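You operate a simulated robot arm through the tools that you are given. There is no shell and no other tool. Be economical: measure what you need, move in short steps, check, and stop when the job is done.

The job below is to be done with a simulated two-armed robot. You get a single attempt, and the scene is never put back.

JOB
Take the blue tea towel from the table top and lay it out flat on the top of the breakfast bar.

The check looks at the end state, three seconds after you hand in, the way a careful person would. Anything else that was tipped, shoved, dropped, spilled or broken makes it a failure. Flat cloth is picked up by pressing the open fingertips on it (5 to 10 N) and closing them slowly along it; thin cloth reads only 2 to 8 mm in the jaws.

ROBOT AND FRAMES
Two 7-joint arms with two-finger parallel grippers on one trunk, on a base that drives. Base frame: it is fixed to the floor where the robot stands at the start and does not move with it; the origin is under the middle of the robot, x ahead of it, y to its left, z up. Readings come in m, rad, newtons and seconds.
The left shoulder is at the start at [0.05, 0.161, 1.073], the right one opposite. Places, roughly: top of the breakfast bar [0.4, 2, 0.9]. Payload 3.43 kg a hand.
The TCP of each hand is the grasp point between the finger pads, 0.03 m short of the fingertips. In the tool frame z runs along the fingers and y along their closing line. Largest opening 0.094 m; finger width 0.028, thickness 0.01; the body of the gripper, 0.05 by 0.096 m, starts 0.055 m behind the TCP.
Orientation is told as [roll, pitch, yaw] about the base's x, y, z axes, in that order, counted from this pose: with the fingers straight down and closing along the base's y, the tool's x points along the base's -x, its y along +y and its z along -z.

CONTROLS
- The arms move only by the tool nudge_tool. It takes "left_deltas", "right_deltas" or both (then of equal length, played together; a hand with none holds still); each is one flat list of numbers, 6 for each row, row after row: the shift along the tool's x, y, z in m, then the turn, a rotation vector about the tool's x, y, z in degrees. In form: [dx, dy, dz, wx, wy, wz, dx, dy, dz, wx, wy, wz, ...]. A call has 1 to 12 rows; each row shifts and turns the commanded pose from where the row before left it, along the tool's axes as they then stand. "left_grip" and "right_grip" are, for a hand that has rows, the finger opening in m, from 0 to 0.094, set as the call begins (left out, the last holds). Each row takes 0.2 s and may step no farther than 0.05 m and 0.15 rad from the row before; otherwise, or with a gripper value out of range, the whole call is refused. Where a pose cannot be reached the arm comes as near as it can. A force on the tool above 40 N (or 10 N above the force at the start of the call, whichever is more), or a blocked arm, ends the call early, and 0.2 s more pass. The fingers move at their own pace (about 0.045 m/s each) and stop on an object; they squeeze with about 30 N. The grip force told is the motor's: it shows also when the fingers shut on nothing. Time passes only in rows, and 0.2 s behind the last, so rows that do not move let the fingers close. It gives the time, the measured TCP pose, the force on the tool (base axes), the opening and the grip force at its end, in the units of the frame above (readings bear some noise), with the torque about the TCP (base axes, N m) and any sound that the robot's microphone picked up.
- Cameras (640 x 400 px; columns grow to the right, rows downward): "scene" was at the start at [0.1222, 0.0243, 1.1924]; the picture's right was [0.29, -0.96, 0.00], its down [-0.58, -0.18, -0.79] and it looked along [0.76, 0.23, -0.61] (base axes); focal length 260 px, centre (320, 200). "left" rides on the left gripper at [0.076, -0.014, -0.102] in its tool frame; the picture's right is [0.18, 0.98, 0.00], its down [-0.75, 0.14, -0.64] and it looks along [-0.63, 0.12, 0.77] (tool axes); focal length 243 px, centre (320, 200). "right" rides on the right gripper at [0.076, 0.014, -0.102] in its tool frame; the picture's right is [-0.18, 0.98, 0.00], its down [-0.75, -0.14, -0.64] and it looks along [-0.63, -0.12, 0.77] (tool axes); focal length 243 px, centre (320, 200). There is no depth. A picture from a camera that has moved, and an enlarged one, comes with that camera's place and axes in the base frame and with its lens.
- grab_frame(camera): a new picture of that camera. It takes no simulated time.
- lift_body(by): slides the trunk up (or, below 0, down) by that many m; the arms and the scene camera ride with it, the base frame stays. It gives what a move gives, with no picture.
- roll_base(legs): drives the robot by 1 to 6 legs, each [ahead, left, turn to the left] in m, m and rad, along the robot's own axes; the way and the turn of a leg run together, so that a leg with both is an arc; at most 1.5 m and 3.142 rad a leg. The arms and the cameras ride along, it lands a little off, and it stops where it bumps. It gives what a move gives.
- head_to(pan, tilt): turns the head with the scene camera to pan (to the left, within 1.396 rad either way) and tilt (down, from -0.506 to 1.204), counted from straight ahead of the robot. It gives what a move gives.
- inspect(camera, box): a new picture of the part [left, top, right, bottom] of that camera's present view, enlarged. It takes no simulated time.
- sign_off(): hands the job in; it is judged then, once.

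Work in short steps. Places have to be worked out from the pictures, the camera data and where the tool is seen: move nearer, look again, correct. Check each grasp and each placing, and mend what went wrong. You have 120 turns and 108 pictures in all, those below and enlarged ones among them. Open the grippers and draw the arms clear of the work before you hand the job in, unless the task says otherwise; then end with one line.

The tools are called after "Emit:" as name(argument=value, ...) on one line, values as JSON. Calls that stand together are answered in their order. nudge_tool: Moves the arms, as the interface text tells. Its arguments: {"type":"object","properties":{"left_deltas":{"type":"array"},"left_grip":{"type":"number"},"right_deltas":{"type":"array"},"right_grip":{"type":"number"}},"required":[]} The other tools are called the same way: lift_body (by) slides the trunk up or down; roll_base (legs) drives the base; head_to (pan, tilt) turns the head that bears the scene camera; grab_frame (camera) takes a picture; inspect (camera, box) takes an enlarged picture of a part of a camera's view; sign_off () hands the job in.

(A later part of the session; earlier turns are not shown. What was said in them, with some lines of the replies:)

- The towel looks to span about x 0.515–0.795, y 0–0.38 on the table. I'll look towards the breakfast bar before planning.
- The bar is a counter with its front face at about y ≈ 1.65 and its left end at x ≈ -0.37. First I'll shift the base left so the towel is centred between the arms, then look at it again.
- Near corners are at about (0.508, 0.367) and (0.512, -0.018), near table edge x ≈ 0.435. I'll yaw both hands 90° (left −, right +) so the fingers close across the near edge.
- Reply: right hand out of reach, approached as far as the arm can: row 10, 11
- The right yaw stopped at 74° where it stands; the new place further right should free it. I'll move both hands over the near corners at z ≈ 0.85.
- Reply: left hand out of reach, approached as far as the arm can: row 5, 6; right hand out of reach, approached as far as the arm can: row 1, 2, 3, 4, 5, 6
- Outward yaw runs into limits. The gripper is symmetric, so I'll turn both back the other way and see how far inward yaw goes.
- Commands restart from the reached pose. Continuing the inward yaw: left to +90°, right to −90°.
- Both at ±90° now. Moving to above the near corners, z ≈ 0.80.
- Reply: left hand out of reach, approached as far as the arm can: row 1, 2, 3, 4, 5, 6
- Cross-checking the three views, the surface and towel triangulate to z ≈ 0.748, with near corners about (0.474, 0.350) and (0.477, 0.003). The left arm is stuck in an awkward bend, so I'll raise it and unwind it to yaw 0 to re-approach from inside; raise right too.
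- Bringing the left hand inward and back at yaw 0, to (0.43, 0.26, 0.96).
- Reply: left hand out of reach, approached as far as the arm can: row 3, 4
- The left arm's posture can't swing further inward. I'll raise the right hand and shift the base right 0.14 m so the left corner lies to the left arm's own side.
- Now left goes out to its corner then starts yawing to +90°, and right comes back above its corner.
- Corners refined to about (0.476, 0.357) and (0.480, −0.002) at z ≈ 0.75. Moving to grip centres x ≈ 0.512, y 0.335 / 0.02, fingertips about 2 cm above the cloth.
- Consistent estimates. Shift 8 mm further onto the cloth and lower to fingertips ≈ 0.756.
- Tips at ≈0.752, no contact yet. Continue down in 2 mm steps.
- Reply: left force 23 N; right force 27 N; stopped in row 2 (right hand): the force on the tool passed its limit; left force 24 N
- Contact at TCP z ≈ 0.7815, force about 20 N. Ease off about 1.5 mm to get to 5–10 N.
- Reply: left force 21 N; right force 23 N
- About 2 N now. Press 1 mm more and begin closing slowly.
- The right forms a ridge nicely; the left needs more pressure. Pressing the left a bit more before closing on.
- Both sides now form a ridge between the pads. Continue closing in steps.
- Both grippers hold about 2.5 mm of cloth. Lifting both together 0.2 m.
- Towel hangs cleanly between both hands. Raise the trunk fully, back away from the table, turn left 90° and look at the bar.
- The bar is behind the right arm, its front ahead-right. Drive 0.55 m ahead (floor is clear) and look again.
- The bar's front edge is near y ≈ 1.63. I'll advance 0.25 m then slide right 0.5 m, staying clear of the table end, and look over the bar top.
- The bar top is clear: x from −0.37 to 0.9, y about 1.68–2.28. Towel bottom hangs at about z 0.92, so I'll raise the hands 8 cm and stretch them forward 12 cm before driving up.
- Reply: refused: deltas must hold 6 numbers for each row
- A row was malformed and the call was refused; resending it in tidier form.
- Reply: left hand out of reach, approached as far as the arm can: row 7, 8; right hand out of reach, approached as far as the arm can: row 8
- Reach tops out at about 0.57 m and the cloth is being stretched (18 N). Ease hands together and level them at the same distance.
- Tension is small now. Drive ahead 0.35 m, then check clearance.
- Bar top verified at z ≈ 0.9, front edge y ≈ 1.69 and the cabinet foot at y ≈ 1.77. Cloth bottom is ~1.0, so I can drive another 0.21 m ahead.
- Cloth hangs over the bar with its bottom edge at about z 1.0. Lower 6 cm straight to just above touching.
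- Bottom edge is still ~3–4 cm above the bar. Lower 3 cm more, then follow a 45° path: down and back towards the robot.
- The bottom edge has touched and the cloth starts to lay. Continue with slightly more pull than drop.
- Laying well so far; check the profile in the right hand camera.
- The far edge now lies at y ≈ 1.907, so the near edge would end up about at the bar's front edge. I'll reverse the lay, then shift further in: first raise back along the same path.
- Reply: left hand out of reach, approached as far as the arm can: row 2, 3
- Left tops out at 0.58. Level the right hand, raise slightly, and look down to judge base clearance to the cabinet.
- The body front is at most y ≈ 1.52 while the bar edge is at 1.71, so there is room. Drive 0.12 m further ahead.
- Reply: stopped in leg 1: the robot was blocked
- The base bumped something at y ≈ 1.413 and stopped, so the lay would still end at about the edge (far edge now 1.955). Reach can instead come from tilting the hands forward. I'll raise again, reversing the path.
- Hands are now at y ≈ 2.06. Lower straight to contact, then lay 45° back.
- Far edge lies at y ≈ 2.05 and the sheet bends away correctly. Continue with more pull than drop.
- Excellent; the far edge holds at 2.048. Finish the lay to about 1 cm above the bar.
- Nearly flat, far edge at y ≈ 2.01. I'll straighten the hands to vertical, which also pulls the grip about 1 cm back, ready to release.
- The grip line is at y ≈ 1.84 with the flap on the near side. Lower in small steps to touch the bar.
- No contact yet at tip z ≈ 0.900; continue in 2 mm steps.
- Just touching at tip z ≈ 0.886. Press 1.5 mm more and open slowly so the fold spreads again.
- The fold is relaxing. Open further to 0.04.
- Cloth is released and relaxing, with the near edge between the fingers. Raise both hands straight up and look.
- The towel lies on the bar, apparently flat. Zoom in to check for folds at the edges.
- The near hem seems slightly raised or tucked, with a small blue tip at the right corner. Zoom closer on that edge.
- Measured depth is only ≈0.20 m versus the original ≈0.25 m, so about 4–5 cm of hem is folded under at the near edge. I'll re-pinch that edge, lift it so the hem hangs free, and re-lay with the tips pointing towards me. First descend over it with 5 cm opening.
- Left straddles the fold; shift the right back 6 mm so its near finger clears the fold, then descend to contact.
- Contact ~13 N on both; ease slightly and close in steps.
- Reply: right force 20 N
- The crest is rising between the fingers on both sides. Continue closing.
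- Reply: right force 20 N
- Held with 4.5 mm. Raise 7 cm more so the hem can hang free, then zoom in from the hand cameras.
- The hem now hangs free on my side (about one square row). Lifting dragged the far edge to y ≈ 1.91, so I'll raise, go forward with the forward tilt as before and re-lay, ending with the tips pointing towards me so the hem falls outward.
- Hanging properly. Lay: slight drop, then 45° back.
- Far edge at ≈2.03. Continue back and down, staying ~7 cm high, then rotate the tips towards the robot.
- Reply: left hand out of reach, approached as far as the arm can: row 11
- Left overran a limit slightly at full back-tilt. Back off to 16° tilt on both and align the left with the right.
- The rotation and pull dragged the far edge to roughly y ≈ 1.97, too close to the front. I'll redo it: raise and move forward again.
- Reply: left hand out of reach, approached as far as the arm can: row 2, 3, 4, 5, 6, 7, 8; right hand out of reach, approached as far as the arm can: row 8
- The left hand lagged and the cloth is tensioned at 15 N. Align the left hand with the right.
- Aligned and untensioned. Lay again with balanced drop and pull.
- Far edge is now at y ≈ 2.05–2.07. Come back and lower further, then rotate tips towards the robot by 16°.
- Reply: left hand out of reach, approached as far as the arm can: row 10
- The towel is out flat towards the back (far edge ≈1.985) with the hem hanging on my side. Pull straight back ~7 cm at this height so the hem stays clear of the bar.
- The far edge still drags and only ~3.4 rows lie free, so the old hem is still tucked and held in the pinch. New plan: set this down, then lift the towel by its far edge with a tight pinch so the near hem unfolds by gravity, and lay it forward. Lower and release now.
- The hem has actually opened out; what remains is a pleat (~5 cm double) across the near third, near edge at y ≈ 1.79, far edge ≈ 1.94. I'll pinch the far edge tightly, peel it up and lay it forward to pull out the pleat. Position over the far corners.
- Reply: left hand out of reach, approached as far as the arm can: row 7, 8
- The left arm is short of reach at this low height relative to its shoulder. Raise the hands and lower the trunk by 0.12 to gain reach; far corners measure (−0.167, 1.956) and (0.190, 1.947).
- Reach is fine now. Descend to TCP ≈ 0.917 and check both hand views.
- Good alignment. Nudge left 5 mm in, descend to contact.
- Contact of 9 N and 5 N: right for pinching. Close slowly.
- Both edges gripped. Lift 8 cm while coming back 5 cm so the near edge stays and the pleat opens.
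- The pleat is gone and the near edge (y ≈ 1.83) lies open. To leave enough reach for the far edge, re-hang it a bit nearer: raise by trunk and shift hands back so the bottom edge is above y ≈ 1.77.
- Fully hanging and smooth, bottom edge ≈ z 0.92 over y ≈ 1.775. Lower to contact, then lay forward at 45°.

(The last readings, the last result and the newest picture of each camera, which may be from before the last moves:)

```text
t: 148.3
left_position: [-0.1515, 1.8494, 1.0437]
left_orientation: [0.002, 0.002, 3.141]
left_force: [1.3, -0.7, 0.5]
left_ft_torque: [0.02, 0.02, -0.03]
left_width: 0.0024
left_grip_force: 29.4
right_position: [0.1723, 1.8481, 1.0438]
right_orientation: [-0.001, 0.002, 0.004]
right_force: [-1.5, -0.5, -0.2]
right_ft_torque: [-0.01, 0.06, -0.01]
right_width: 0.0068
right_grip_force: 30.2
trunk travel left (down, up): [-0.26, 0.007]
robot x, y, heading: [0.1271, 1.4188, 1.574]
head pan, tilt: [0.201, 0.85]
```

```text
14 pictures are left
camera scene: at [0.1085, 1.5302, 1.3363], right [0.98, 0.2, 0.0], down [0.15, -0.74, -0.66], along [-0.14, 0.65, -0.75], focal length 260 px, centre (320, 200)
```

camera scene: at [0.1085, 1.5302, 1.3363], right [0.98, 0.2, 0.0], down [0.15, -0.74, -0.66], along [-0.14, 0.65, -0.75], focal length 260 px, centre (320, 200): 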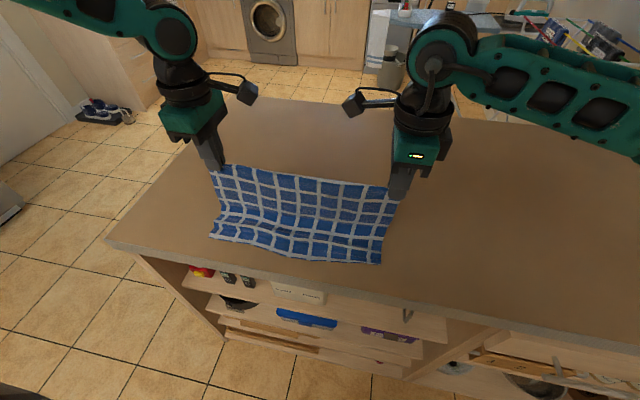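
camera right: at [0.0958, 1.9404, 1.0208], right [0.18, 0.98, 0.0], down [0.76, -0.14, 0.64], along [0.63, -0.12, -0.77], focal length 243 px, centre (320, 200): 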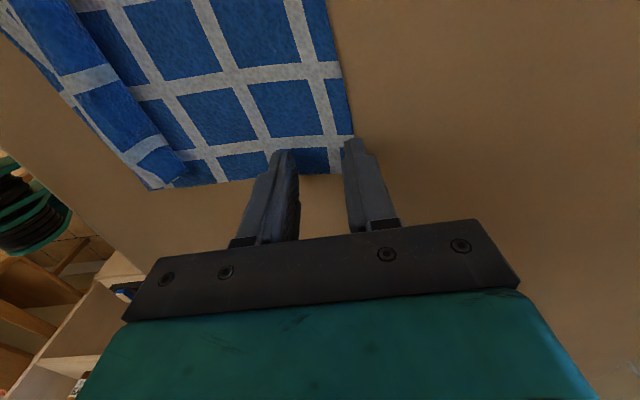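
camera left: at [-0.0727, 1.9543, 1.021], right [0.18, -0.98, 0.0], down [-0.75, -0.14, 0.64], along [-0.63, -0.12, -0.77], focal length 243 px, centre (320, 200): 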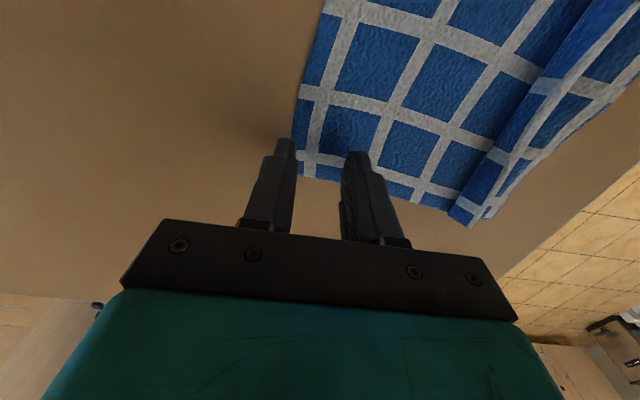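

Near edge sits at y ≈ 1.785, flat. Continue, now interleaving trunk lowering (for reach) with forward moves.

Emit:
lift_body(by=-0.03)

Emit:
nudge_tool(left_deltas=[0, -0.013, 0.003, 0, 0, 0, 0, -0.013, 0.003, 0, 0, 0, 0, -0.014, 0.003, 0, 0, 0, 0, 0, 0, 0, 0, 0], right_deltas=[0, 0.013, 0.003, 0, 0, 0, 0, 0.013, 0.003, 0, 0, 0, 0, 0.014, 0.003, 0, 0, 0, 0, 0, 0, 0, 0, 0])

Emit:
lift_body(by=-0.035)

Emit:
nudge_tool(left_deltas=[0, -0.01, 0, 8, 0, 0, 0, -0.01, 0, 8, 0, 0, 0, -0.01, 0, 8, 0, 0, 0, 0, 0, 0, 0, 0], right_deltas=[0, 0.01, 0, -8, 0, 0, 0, 0.01, 0, -8, 0, 0, 0, 0.01, 0, -8, 0, 0, 0, 0, 0, 0, 0, 0])

Emit:
grab_frame(camera="scene")

```text
t: 149.1
left_position: [-0.1513, 1.8479, 1.0135]
left_orientation: [-0.001, 0.001, 3.143]
left_force: [0.8, -0.1, -0.6]
left_ft_torque: [-0.03, -0.03, 0.0]
left_width: 0.0026
left_grip_force: 30.5
right_position: [0.1723, 1.8483, 1.0145]
right_orientation: [-0.003, 0.0, 0.005]
right_force: [-1.4, 0.5, -0.2]
right_ft_torque: [0.02, 0.06, 0.02]
right_width: 0.0067
right_grip_force: 30.1
trunk travel left (down, up): [-0.23, 0.037]
robot x, y, heading: [0.1259, 1.4169, 1.578]
head pan, tilt: [0.201, 0.85]
```

```text
t: 150.1
left_position: [-0.1505, 1.8892, 1.0055]
left_orientation: [0.001, 0.002, 3.141]
left_force: [1.4, -0.1, -0.5]
left_ft_torque: [-0.01, -0.03, 0.0]
left_width: 0.0023
left_grip_force: 30.4
right_position: [0.1719, 1.8878, 1.006]
right_orientation: [-0.002, 0.001, 0.003]
right_force: [-0.5, -0.4, 1.0]
right_ft_torque: [-0.01, 0.04, 0.0]
right_width: 0.0067
right_grip_force: 29.9
trunk travel left (down, up): [-0.23, 0.037]
robot x, y, heading: [0.1259, 1.4142, 1.575]
head pan, tilt: [0.201, 0.85]
```

```text
t: 150.8
left_position: [-0.1508, 1.8892, 0.97]
left_orientation: [0.001, 0.003, 3.144]
left_force: [2.0, -0.9, 0.4]
left_ft_torque: [-0.06, -0.02, 0.02]
left_width: 0.0023
left_grip_force: 29.4
right_position: [0.1712, 1.8873, 0.9708]
right_orientation: [-0.002, 0.002, 0.004]
right_force: [-1.8, 0.3, -0.4]
right_ft_torque: [0.01, 0.02, -0.02]
right_width: 0.0065
right_grip_force: 30.0
trunk travel left (down, up): [-0.195, 0.072]
robot x, y, heading: [0.1205, 1.4133, 1.576]
head pan, tilt: [0.201, 0.85]
```

```text
t: 151.8
left_position: [-0.1509, 1.9191, 0.9737]
left_orientation: [-0.419, 0.002, -3.143]
left_force: [0.9, -0.6, -0.4]
left_ft_torque: [0.0, -0.04, 0.0]
left_width: 0.0023
left_grip_force: 30.1
right_position: [0.1706, 1.917, 0.9768]
right_orientation: [0.419, 0.002, 0.002]
right_force: [-1.4, 0.2, 0.3]
right_ft_torque: [0.0, 0.04, 0.01]
right_width: 0.0066
right_grip_force: 30.5
trunk travel left (down, up): [-0.195, 0.072]
robot x, y, heading: [0.1237, 1.4139, 1.578]
head pan, tilt: [0.201, 0.85]
```

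```text
13 pictures are left
camera scene: at [0.1084, 1.5304, 1.2713], right [0.98, 0.2, 0.0], down [0.15, -0.74, -0.66], along [-0.14, 0.65, -0.75], focal length 260 px, centre (320, 200)
```

scene: 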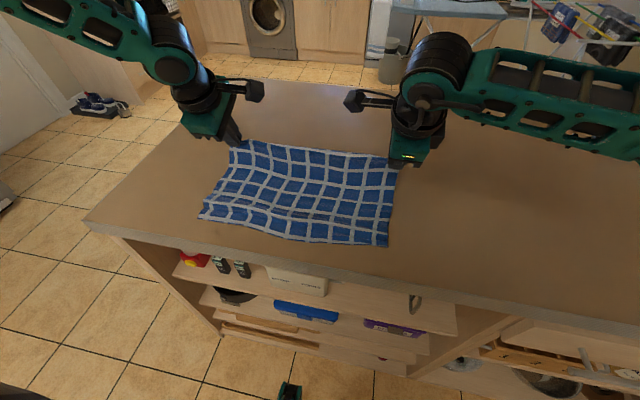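

Very smooth. Tip is at y ≈ 1.93, 6 cm up; finish with 6 cm forward and ~4.5 cm down.

Emit:
nudge_tool(left_deltas=[0, -0.0075, 0.01265, 0, 0, 0, 0, -0.0075, 0.01265, 0, 0, 0, 0, -0.0075, 0.01265, 0, 0, 0, 0, -0.0075, 0.01265, 0, 0, 0, 0, -0.0075, 0.01265, 0, 0, 0, 0, 0, 0, 0, 0, 0], right_deltas=[0, 0.0075, 0.01265, 0, 0, 0, 0, 0.0075, 0.01265, 0, 0, 0, 0, 0.0075, 0.01265, 0, 0, 0, 0, 0.0075, 0.01265, 0, 0, 0, 0, 0.0075, 0.01265, 0, 0, 0, 0, 0, 0, 0, 0, 0])

Emit:
grab_frame(camera="scene")

Emit:
grab_frame(camera="right")

```text
t: 153.2
left_position: [-0.1514, 1.9789, 0.9317]
left_orientation: [-0.418, 0.002, 3.141]
left_force: [0.4, -0.5, 0.1]
left_ft_torque: [-0.08, -0.05, 0.02]
left_width: 0.0024
left_grip_force: 29.5
right_position: [0.1724, 1.9768, 0.9331]
right_orientation: [0.416, 0.001, 0.003]
right_force: [-0.9, 0.4, 0.4]
right_ft_torque: [0.01, 0.02, -0.04]
right_width: 0.0064
right_grip_force: 30.1
trunk travel left (down, up): [-0.195, 0.072]
robot x, y, heading: [0.1255, 1.4149, 1.573]
head pan, tilt: [0.201, 0.85]
```

```text
12 pictures are left
camera scene: at [0.1085, 1.5303, 1.2713], right [0.98, 0.2, 0.0], down [0.15, -0.74, -0.66], along [-0.14, 0.65, -0.75], focal length 260 px, centre (320, 200)
```

scene: 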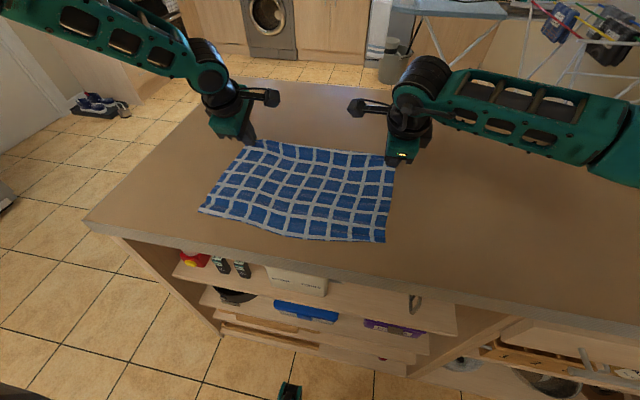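

```text
11 pictures are left
camera right: at [0.0956, 1.9474, 1.0333], right [0.18, 0.9, 0.4], down [0.76, -0.39, 0.53], along [0.63, 0.21, -0.75], focal length 243 px, centre (320, 200)
```

right: 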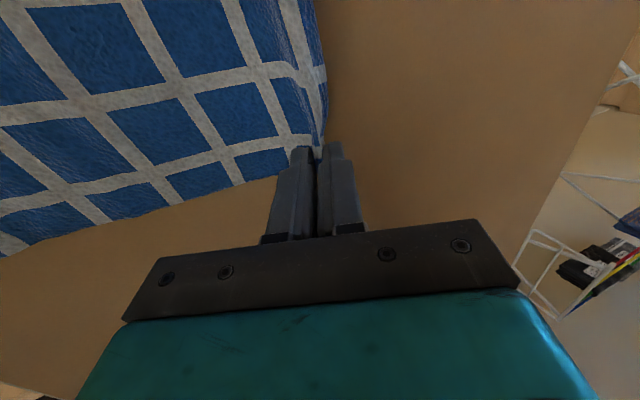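

Almost there: pull forward 2 cm to tauten, then lower ~1.3 cm with a tiny back-move so the small flap falls outward, then open.

Emit:
nudge_tool(left_deltas=[0, -0.0091, 0.0041, 0, 0, 0, 0, -0.0091, 0.0041, 0, 0, 0, 0, 0.0048, 0.0046, 0, 0, 0, 0, 0.0048, 0.0046, 0, 0, 0, 0, 0, 0, 0, 0, 0], right_deltas=[0, 0.0091, 0.0041, 0, 0, 0, 0, 0.0091, 0.0041, 0, 0, 0, 0, -0.0048, 0.0046, 0, 0, 0, 0, -0.0048, 0.0046, 0, 0, 0, 0, 0, 0, 0, 0, 0])

Emit:
nudge_tool(left_deltas=[0, 0, 0, 0, 0, 0, 0, 0, 0, 0, 0, 0, 0, 0, 0, 0, 0, 0], right_deltas=[0, 0, 0, 0, 0, 0, 0, 0, 0, 0, 0, 0, 0, 0, 0, 0, 0, 0], left_grip=0.03, right_grip=0.03)

Emit:
nudge_tool(left_deltas=[0, 0, -0.01, 0, 0, 0, 0, 0, -0.02, 0, 0, 0, 0, 0, -0.03, 0, 0, 0, 0, 0, -0.03, 0, 0, 0, 0, 0, -0.03, 0, 0, 0, 0, 0, 0, -8, 0, 0, 0, 0, 0, -8, 0, 0, 0, 0, 0, -8, 0, 0], right_deltas=[0, 0, -0.01, 0, 0, 0, 0, 0, -0.02, 0, 0, 0, 0, 0, -0.03, 0, 0, 0, 0, 0, -0.03, 0, 0, 0, 0, 0, -0.03, 0, 0, 0, 0, 0, 0, 8, 0, 0, 0, 0, 0, 8, 0, 0, 0, 0, 0, 8, 0, 0])

Emit:
inspect(camera="scene", box=[180, 110, 420, 260])

```text
t: 154.4
left_position: [-0.1501, 1.9946, 0.9189]
left_orientation: [-0.419, 0.002, 3.142]
left_force: [0.4, -0.5, 0.2]
left_ft_torque: [0.0, -0.01, -0.01]
left_width: 0.0025
left_grip_force: 29.7
right_position: [0.1709, 1.991, 0.9205]
right_orientation: [0.416, 0.002, 0.004]
right_force: [-1.7, -0.8, 0.2]
right_ft_torque: [0.04, 0.03, 0.0]
right_width: 0.0068
right_grip_force: 29.3
trunk travel left (down, up): [-0.195, 0.072]
robot x, y, heading: [0.1248, 1.4114, 1.574]
head pan, tilt: [0.201, 0.85]
```

```text
t: 155.2
left_position: [-0.1505, 1.9936, 0.9196]
left_orientation: [-0.419, 0.001, -3.142]
left_force: [0.3, 0.2, 1.3]
left_ft_torque: [-0.04, 0.0, 0.01]
left_width: 0.0294
left_grip_force: 0.2
right_position: [0.1729, 1.9918, 0.9195]
right_orientation: [0.418, 0.001, 0.004]
right_force: [0.2, -0.6, 0.4]
right_ft_torque: [0.01, -0.02, -0.01]
right_width: 0.0298
right_grip_force: 0.0
trunk travel left (down, up): [-0.195, 0.072]
robot x, y, heading: [0.1237, 1.4123, 1.577]
head pan, tilt: [0.201, 0.85]
```

```text
t: 157.1
left_position: [-0.1513, 1.9452, 1.0278]
left_orientation: [0.004, 0.002, 3.141]
left_force: [0.5, 0.0, 0.4]
left_ft_torque: [0.0, 0.03, -0.03]
left_width: 0.03
left_grip_force: 0.0
right_position: [0.1707, 1.9442, 1.0293]
right_orientation: [-0.004, 0.001, 0.005]
right_force: [-0.7, -0.3, -0.2]
right_ft_torque: [-0.02, -0.03, -0.01]
right_width: 0.03
right_grip_force: 0.1
trunk travel left (down, up): [-0.195, 0.072]
robot x, y, heading: [0.1223, 1.4144, 1.573]
head pan, tilt: [0.201, 0.85]
```

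```text
2.67 times, centred on (300, 185) of scene
camera zoom: at [0.1084, 1.5309, 1.2712], right [0.98, 0.2, 0.0], down [0.15, -0.74, -0.66], along [-0.13, 0.65, -0.75], focal length 694 px, centre (373, 240)
```

zoom: 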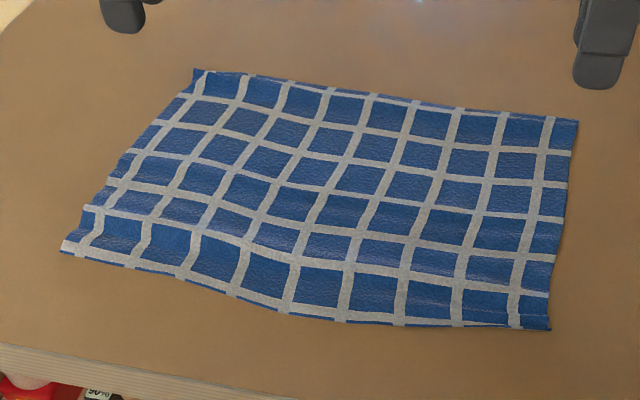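

The towel is laid out with only gentle ripples, clear of all edges (y ≈ 1.81–2.05). I'll smooth it by pressing closed fingertips near the near corners and drawing them ~2 cm towards me.

Emit:
nudge_tool(left_deltas=[0, 0.021, 0, 0, 0, 0, 0, 0.021, 0, 0, 0, 0, 0, 0.021, 0, 0, 0, 0, 0, 0.021, 0, 0, 0, 0, 0, 0.021, 0, 0, 0, 0, 0, 0, 0.03, 0, 0, 0, 0, 0, 0.03, 0, 0, 0, 0, 0, 0.03, 0, 0, 0, 0, 0, 0.018, 0, 0, 0, 0, 0, 0, 0, 0, 0], right_deltas=[0, -0.021, 0, 0, 0, 0, 0, -0.021, 0, 0, 0, 0, 0, -0.021, 0, 0, 0, 0, 0, -0.021, 0, 0, 0, 0, 0, -0.021, 0, 0, 0, 0, 0, 0, 0.03, 0, 0, 0, 0, 0, 0.03, 0, 0, 0, 0, 0, 0.03, 0, 0, 0, 0, 0, 0.019, 0, 0, 0, 0, 0, 0, 0, 0, 0], left_grip=0.0, right_grip=0.0)

Emit:
inspect(camera="scene", box=[160, 110, 440, 270])

```text
t: 159.2
left_position: [-0.15, 1.8391, 0.9205]
left_orientation: [-0.001, 0.004, -3.143]
left_force: [-1.0, 0.4, -0.4]
left_ft_torque: [-0.06, 0.0, -0.01]
left_width: 0.0
left_grip_force: 30.1
right_position: [0.1717, 1.8378, 0.9196]
right_orientation: [-0.002, 0.002, 0.003]
right_force: [0.5, -0.3, -0.5]
right_ft_torque: [-0.01, -0.01, 0.0]
right_width: 0.0002
right_grip_force: 30.1
trunk travel left (down, up): [-0.195, 0.072]
robot x, y, heading: [0.126, 1.4117, 1.574]
head pan, tilt: [0.201, 0.85]
```

```text
2.29 times, centred on (300, 190) of scene
camera zoom: at [0.1085, 1.5303, 1.2713], right [0.98, 0.2, 0.0], down [0.15, -0.74, -0.66], along [-0.14, 0.65, -0.75], focal length 595 px, centre (366, 223)
```

zoom: 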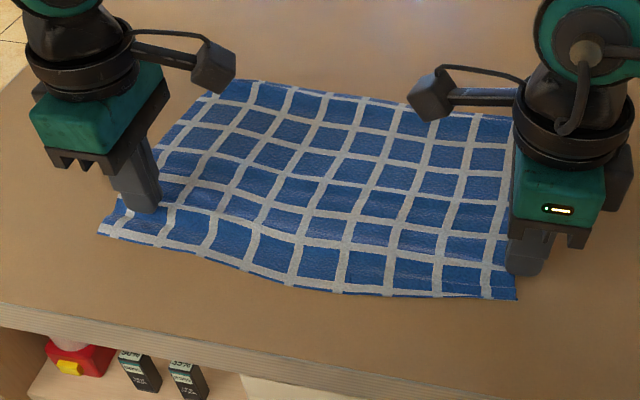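

Fingertips are over the near corners. Press lightly and draw back 2 cm, then lift.

Emit:
nudge_tool(left_deltas=[0, 0, 0.004, 0, 0, 0, 0, 0, 0.004, 0, 0, 0, 0, 0, 0.002, 0, 0, 0, 0, 0, 0, 0, 0, 0], right_deltas=[0, 0, 0.004, 0, 0, 0, 0, 0, 0.004, 0, 0, 0, 0, 0, 0.0015, 0, 0, 0, 0, 0, 0, 0, 0, 0])

Emit:
nudge_tool(left_deltas=[0, 0.004, 0, 0, 0, 0, 0, 0.004, 0, 0, 0, 0, 0, 0.004, 0, 0, 0, 0, 0, 0.004, 0, 0, 0, 0, 0, 0.004, 0, 0, 0, 0, 0, 0, 0, 0, 0, 0], right_deltas=[0, -0.004, 0, 0, 0, 0, 0, -0.004, 0, 0, 0, 0, 0, -0.004, 0, 0, 0, 0, 0, -0.004, 0, 0, 0, 0, 0, -0.004, 0, 0, 0, 0, 0, 0, 0, 0, 0, 0])

Emit:
inspect(camera="scene", box=[160, 110, 440, 270])

```text
t: 160.2
left_position: [-0.1501, 1.8398, 0.9109]
left_orientation: [-0.003, 0.002, 3.142]
left_force: [-1.8, -1.0, 11.1]
left_ft_torque: [-0.02, 0.09, 0.03]
left_width: 0.0
left_grip_force: 29.8
right_position: [0.1717, 1.8391, 0.9124]
right_orientation: [0.001, 0.003, 0.003]
right_force: [0.5, 0.4, 1.7]
right_ft_torque: [0.04, 0.01, -0.02]
right_width: 0.0001
right_grip_force: 30.2
trunk travel left (down, up): [-0.195, 0.072]
robot x, y, heading: [0.1259, 1.4164, 1.575]
head pan, tilt: [0.201, 0.85]
```

```text
t: 161.7
left_position: [-0.1508, 1.8188, 0.9116]
left_orientation: [0.0, 0.002, -3.14]
left_force: [0.4, 1.3, 6.9]
left_ft_torque: [0.07, 0.04, 0.03]
left_width: 0.0
left_grip_force: 30.1
right_position: [0.1729, 1.8183, 0.9111]
right_orientation: [-0.002, 0.002, 0.003]
right_force: [-0.3, 0.5, 4.7]
right_ft_torque: [0.03, 0.05, 0.02]
right_width: 0.0
right_grip_force: 30.2
trunk travel left (down, up): [-0.195, 0.072]
robot x, y, heading: [0.129, 1.4159, 1.577]
head pan, tilt: [0.201, 0.85]
```

```text
2.29 times, centred on (300, 190) of scene
camera zoom: at [0.1088, 1.5298, 1.2714], right [0.98, 0.2, 0.0], down [0.15, -0.73, -0.66], along [-0.14, 0.65, -0.75], focal length 595 px, centre (366, 223)
```

zoom: 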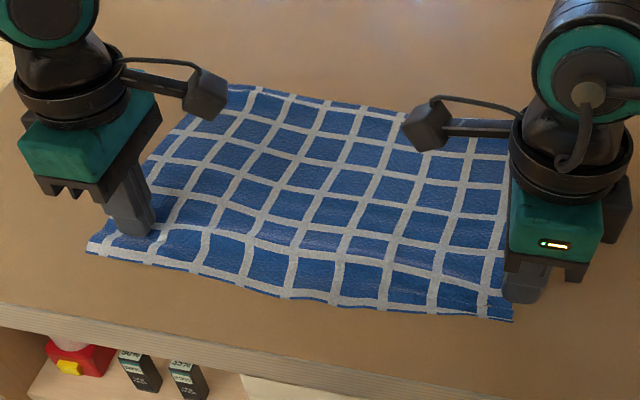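

Flatter now, still well inside the bar edge. Lift the hands straight up, open the grippers and back the robot away.

Emit:
nudge_tool(left_deltas=[0, 0, -0.01, 0, 0, 0, 0, 0, -0.03, 0, 0, 0, 0, 0, -0.03, 0, 0, 0, 0, 0, -0.03, 0, 0, 0, 0, 0, -0.03, 0, 0, 0, 0, 0, -0.03, 0, 0, 0, 0, 0, 0, 0, 0, 0], right_deltas=[0, 0, -0.01, 0, 0, 0, 0, 0, -0.03, 0, 0, 0, 0, 0, -0.03, 0, 0, 0, 0, 0, -0.03, 0, 0, 0, 0, 0, -0.03, 0, 0, 0, 0, 0, -0.03, 0, 0, 0, 0, 0, 0, 0, 0, 0])

Emit:
nudge_tool(left_deltas=[0, 0, -0.01, 0, 0, 0, 0, 0, 0, 0, 0, 0, 0, 0, 0, 0, 0, 0], right_deltas=[0, 0, -0.01, 0, 0, 0, 0, 0, 0, 0, 0, 0, 0, 0, 0, 0, 0, 0], left_grip=0.09, right_grip=0.09)

Emit:
roll_base(legs=[[-0.4, 0, 0]])

Emit:
head_to(pan=0.1, tilt=0.55)

Emit:
grab_frame(camera="scene")

```text
t: 163.2
left_position: [-0.1496, 1.8188, 1.0702]
left_orientation: [0.002, 0.001, 3.142]
left_force: [-0.1, -0.7, -0.2]
left_ft_torque: [-0.01, 0.02, 0.01]
left_width: 0.0001
left_grip_force: 29.6
right_position: [0.1721, 1.8202, 1.0713]
right_orientation: [-0.001, 0.001, 0.005]
right_force: [0.1, 0.4, 0.0]
right_ft_torque: [0.01, -0.03, -0.03]
right_width: 0.0
right_grip_force: 29.8
trunk travel left (down, up): [-0.195, 0.072]
robot x, y, heading: [0.1271, 1.4119, 1.573]
head pan, tilt: [0.201, 0.85]
```

```text
t: 164.1
left_position: [-0.1504, 1.8195, 1.0797]
left_orientation: [0.0, 0.002, 3.142]
left_force: [-0.7, 0.8, 0.3]
left_ft_torque: [-0.04, 0.03, 0.01]
left_width: 0.0688
left_grip_force: 0.1
right_position: [0.1715, 1.8196, 1.08]
right_orientation: [-0.002, 0.002, 0.004]
right_force: [0.9, -0.6, 0.6]
right_ft_torque: [-0.01, 0.03, -0.01]
right_width: 0.0686
right_grip_force: 0.1
trunk travel left (down, up): [-0.195, 0.072]
robot x, y, heading: [0.126, 1.4148, 1.577]
head pan, tilt: [0.201, 0.85]
```

```text
t: 166.5
left_position: [-0.1477, 1.422, 1.0801]
left_orientation: [0.0, 0.001, 3.137]
left_force: [-0.5, -0.8, -0.4]
left_ft_torque: [0.01, 0.01, 0.02]
left_width: 0.0901
left_grip_force: 0.1
right_position: [0.1746, 1.4201, 1.0809]
right_orientation: [-0.002, 0.003, 0.0]
right_force: [0.3, 0.8, 0.9]
right_ft_torque: [-0.02, 0.01, -0.02]
right_width: 0.0901
right_grip_force: 0.1
trunk travel left (down, up): [-0.195, 0.072]
robot x, y, heading: [0.1248, 1.0159, 1.574]
head pan, tilt: [0.201, 0.85]
```

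```text
t: 167.3
left_position: [-0.1473, 1.4218, 1.0783]
left_orientation: [0.001, 0.002, 3.138]
left_force: [0.4, 0.0, -0.1]
left_ft_torque: [-0.03, 0.01, -0.01]
left_width: 0.09
left_grip_force: 0.1
right_position: [0.1756, 1.4208, 1.0809]
right_orientation: [-0.002, 0.003, 0.001]
right_force: [-0.8, -0.1, 0.5]
right_ft_torque: [0.0, 0.02, 0.01]
right_width: 0.0901
right_grip_force: 0.0
trunk travel left (down, up): [-0.195, 0.072]
robot x, y, heading: [0.127, 1.0149, 1.571]
head pan, tilt: [0.099, 0.55]
```

```text
7 pictures are left
camera scene: at [0.1169, 1.1454, 1.2967], right [0.99, 0.1, 0.0], down [0.05, -0.52, -0.85], along [-0.09, 0.85, -0.52], focal length 260 px, centre (320, 200)
```

scene: 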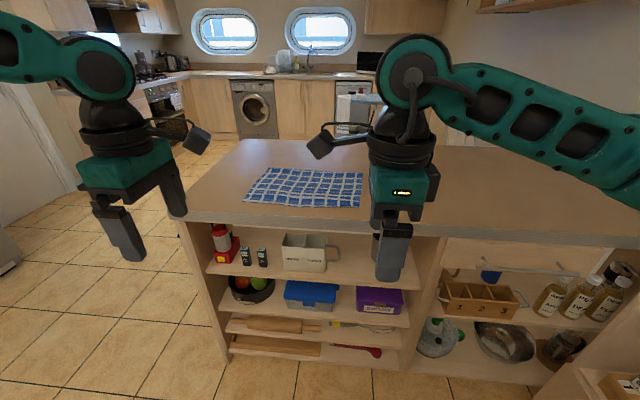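

Towel lies flat on the bar and the shelf items are undisturbed; one last zoom.

Emit:
inspect(camera="scene", box=[230, 150, 380, 230])

```text
4.27 times, centred on (305, 190) of scene
camera zoom: at [0.1169, 1.1454, 1.2967], right [0.99, 0.1, 0.0], down [0.05, -0.52, -0.85], along [-0.09, 0.85, -0.52], focal length 1111 px, centre (384, 243)
```

zoom: 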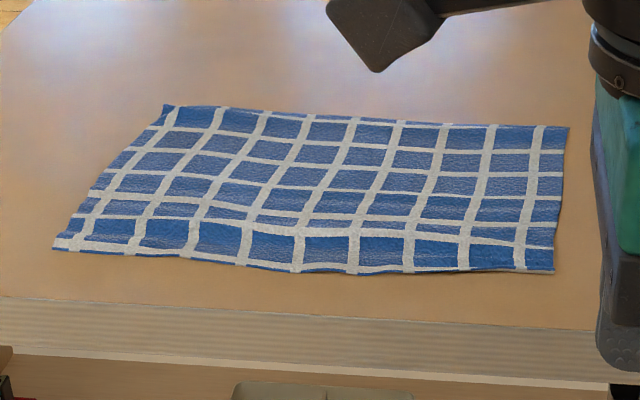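

The towel is spread out on the bar with only faint ripples, the grippers are open and the arms are clear. Handing in.

Emit:
sign_off()

```text
The job is handed in.
```

The blue tea towel is laid out on the breakfast bar with only faint ripples, clear of the bar's edges. The far edge may still have up to about 1 cm turned under, and the robot's base bumped the cabinet front once, but nothing in the last pictures looked tipped or moved.
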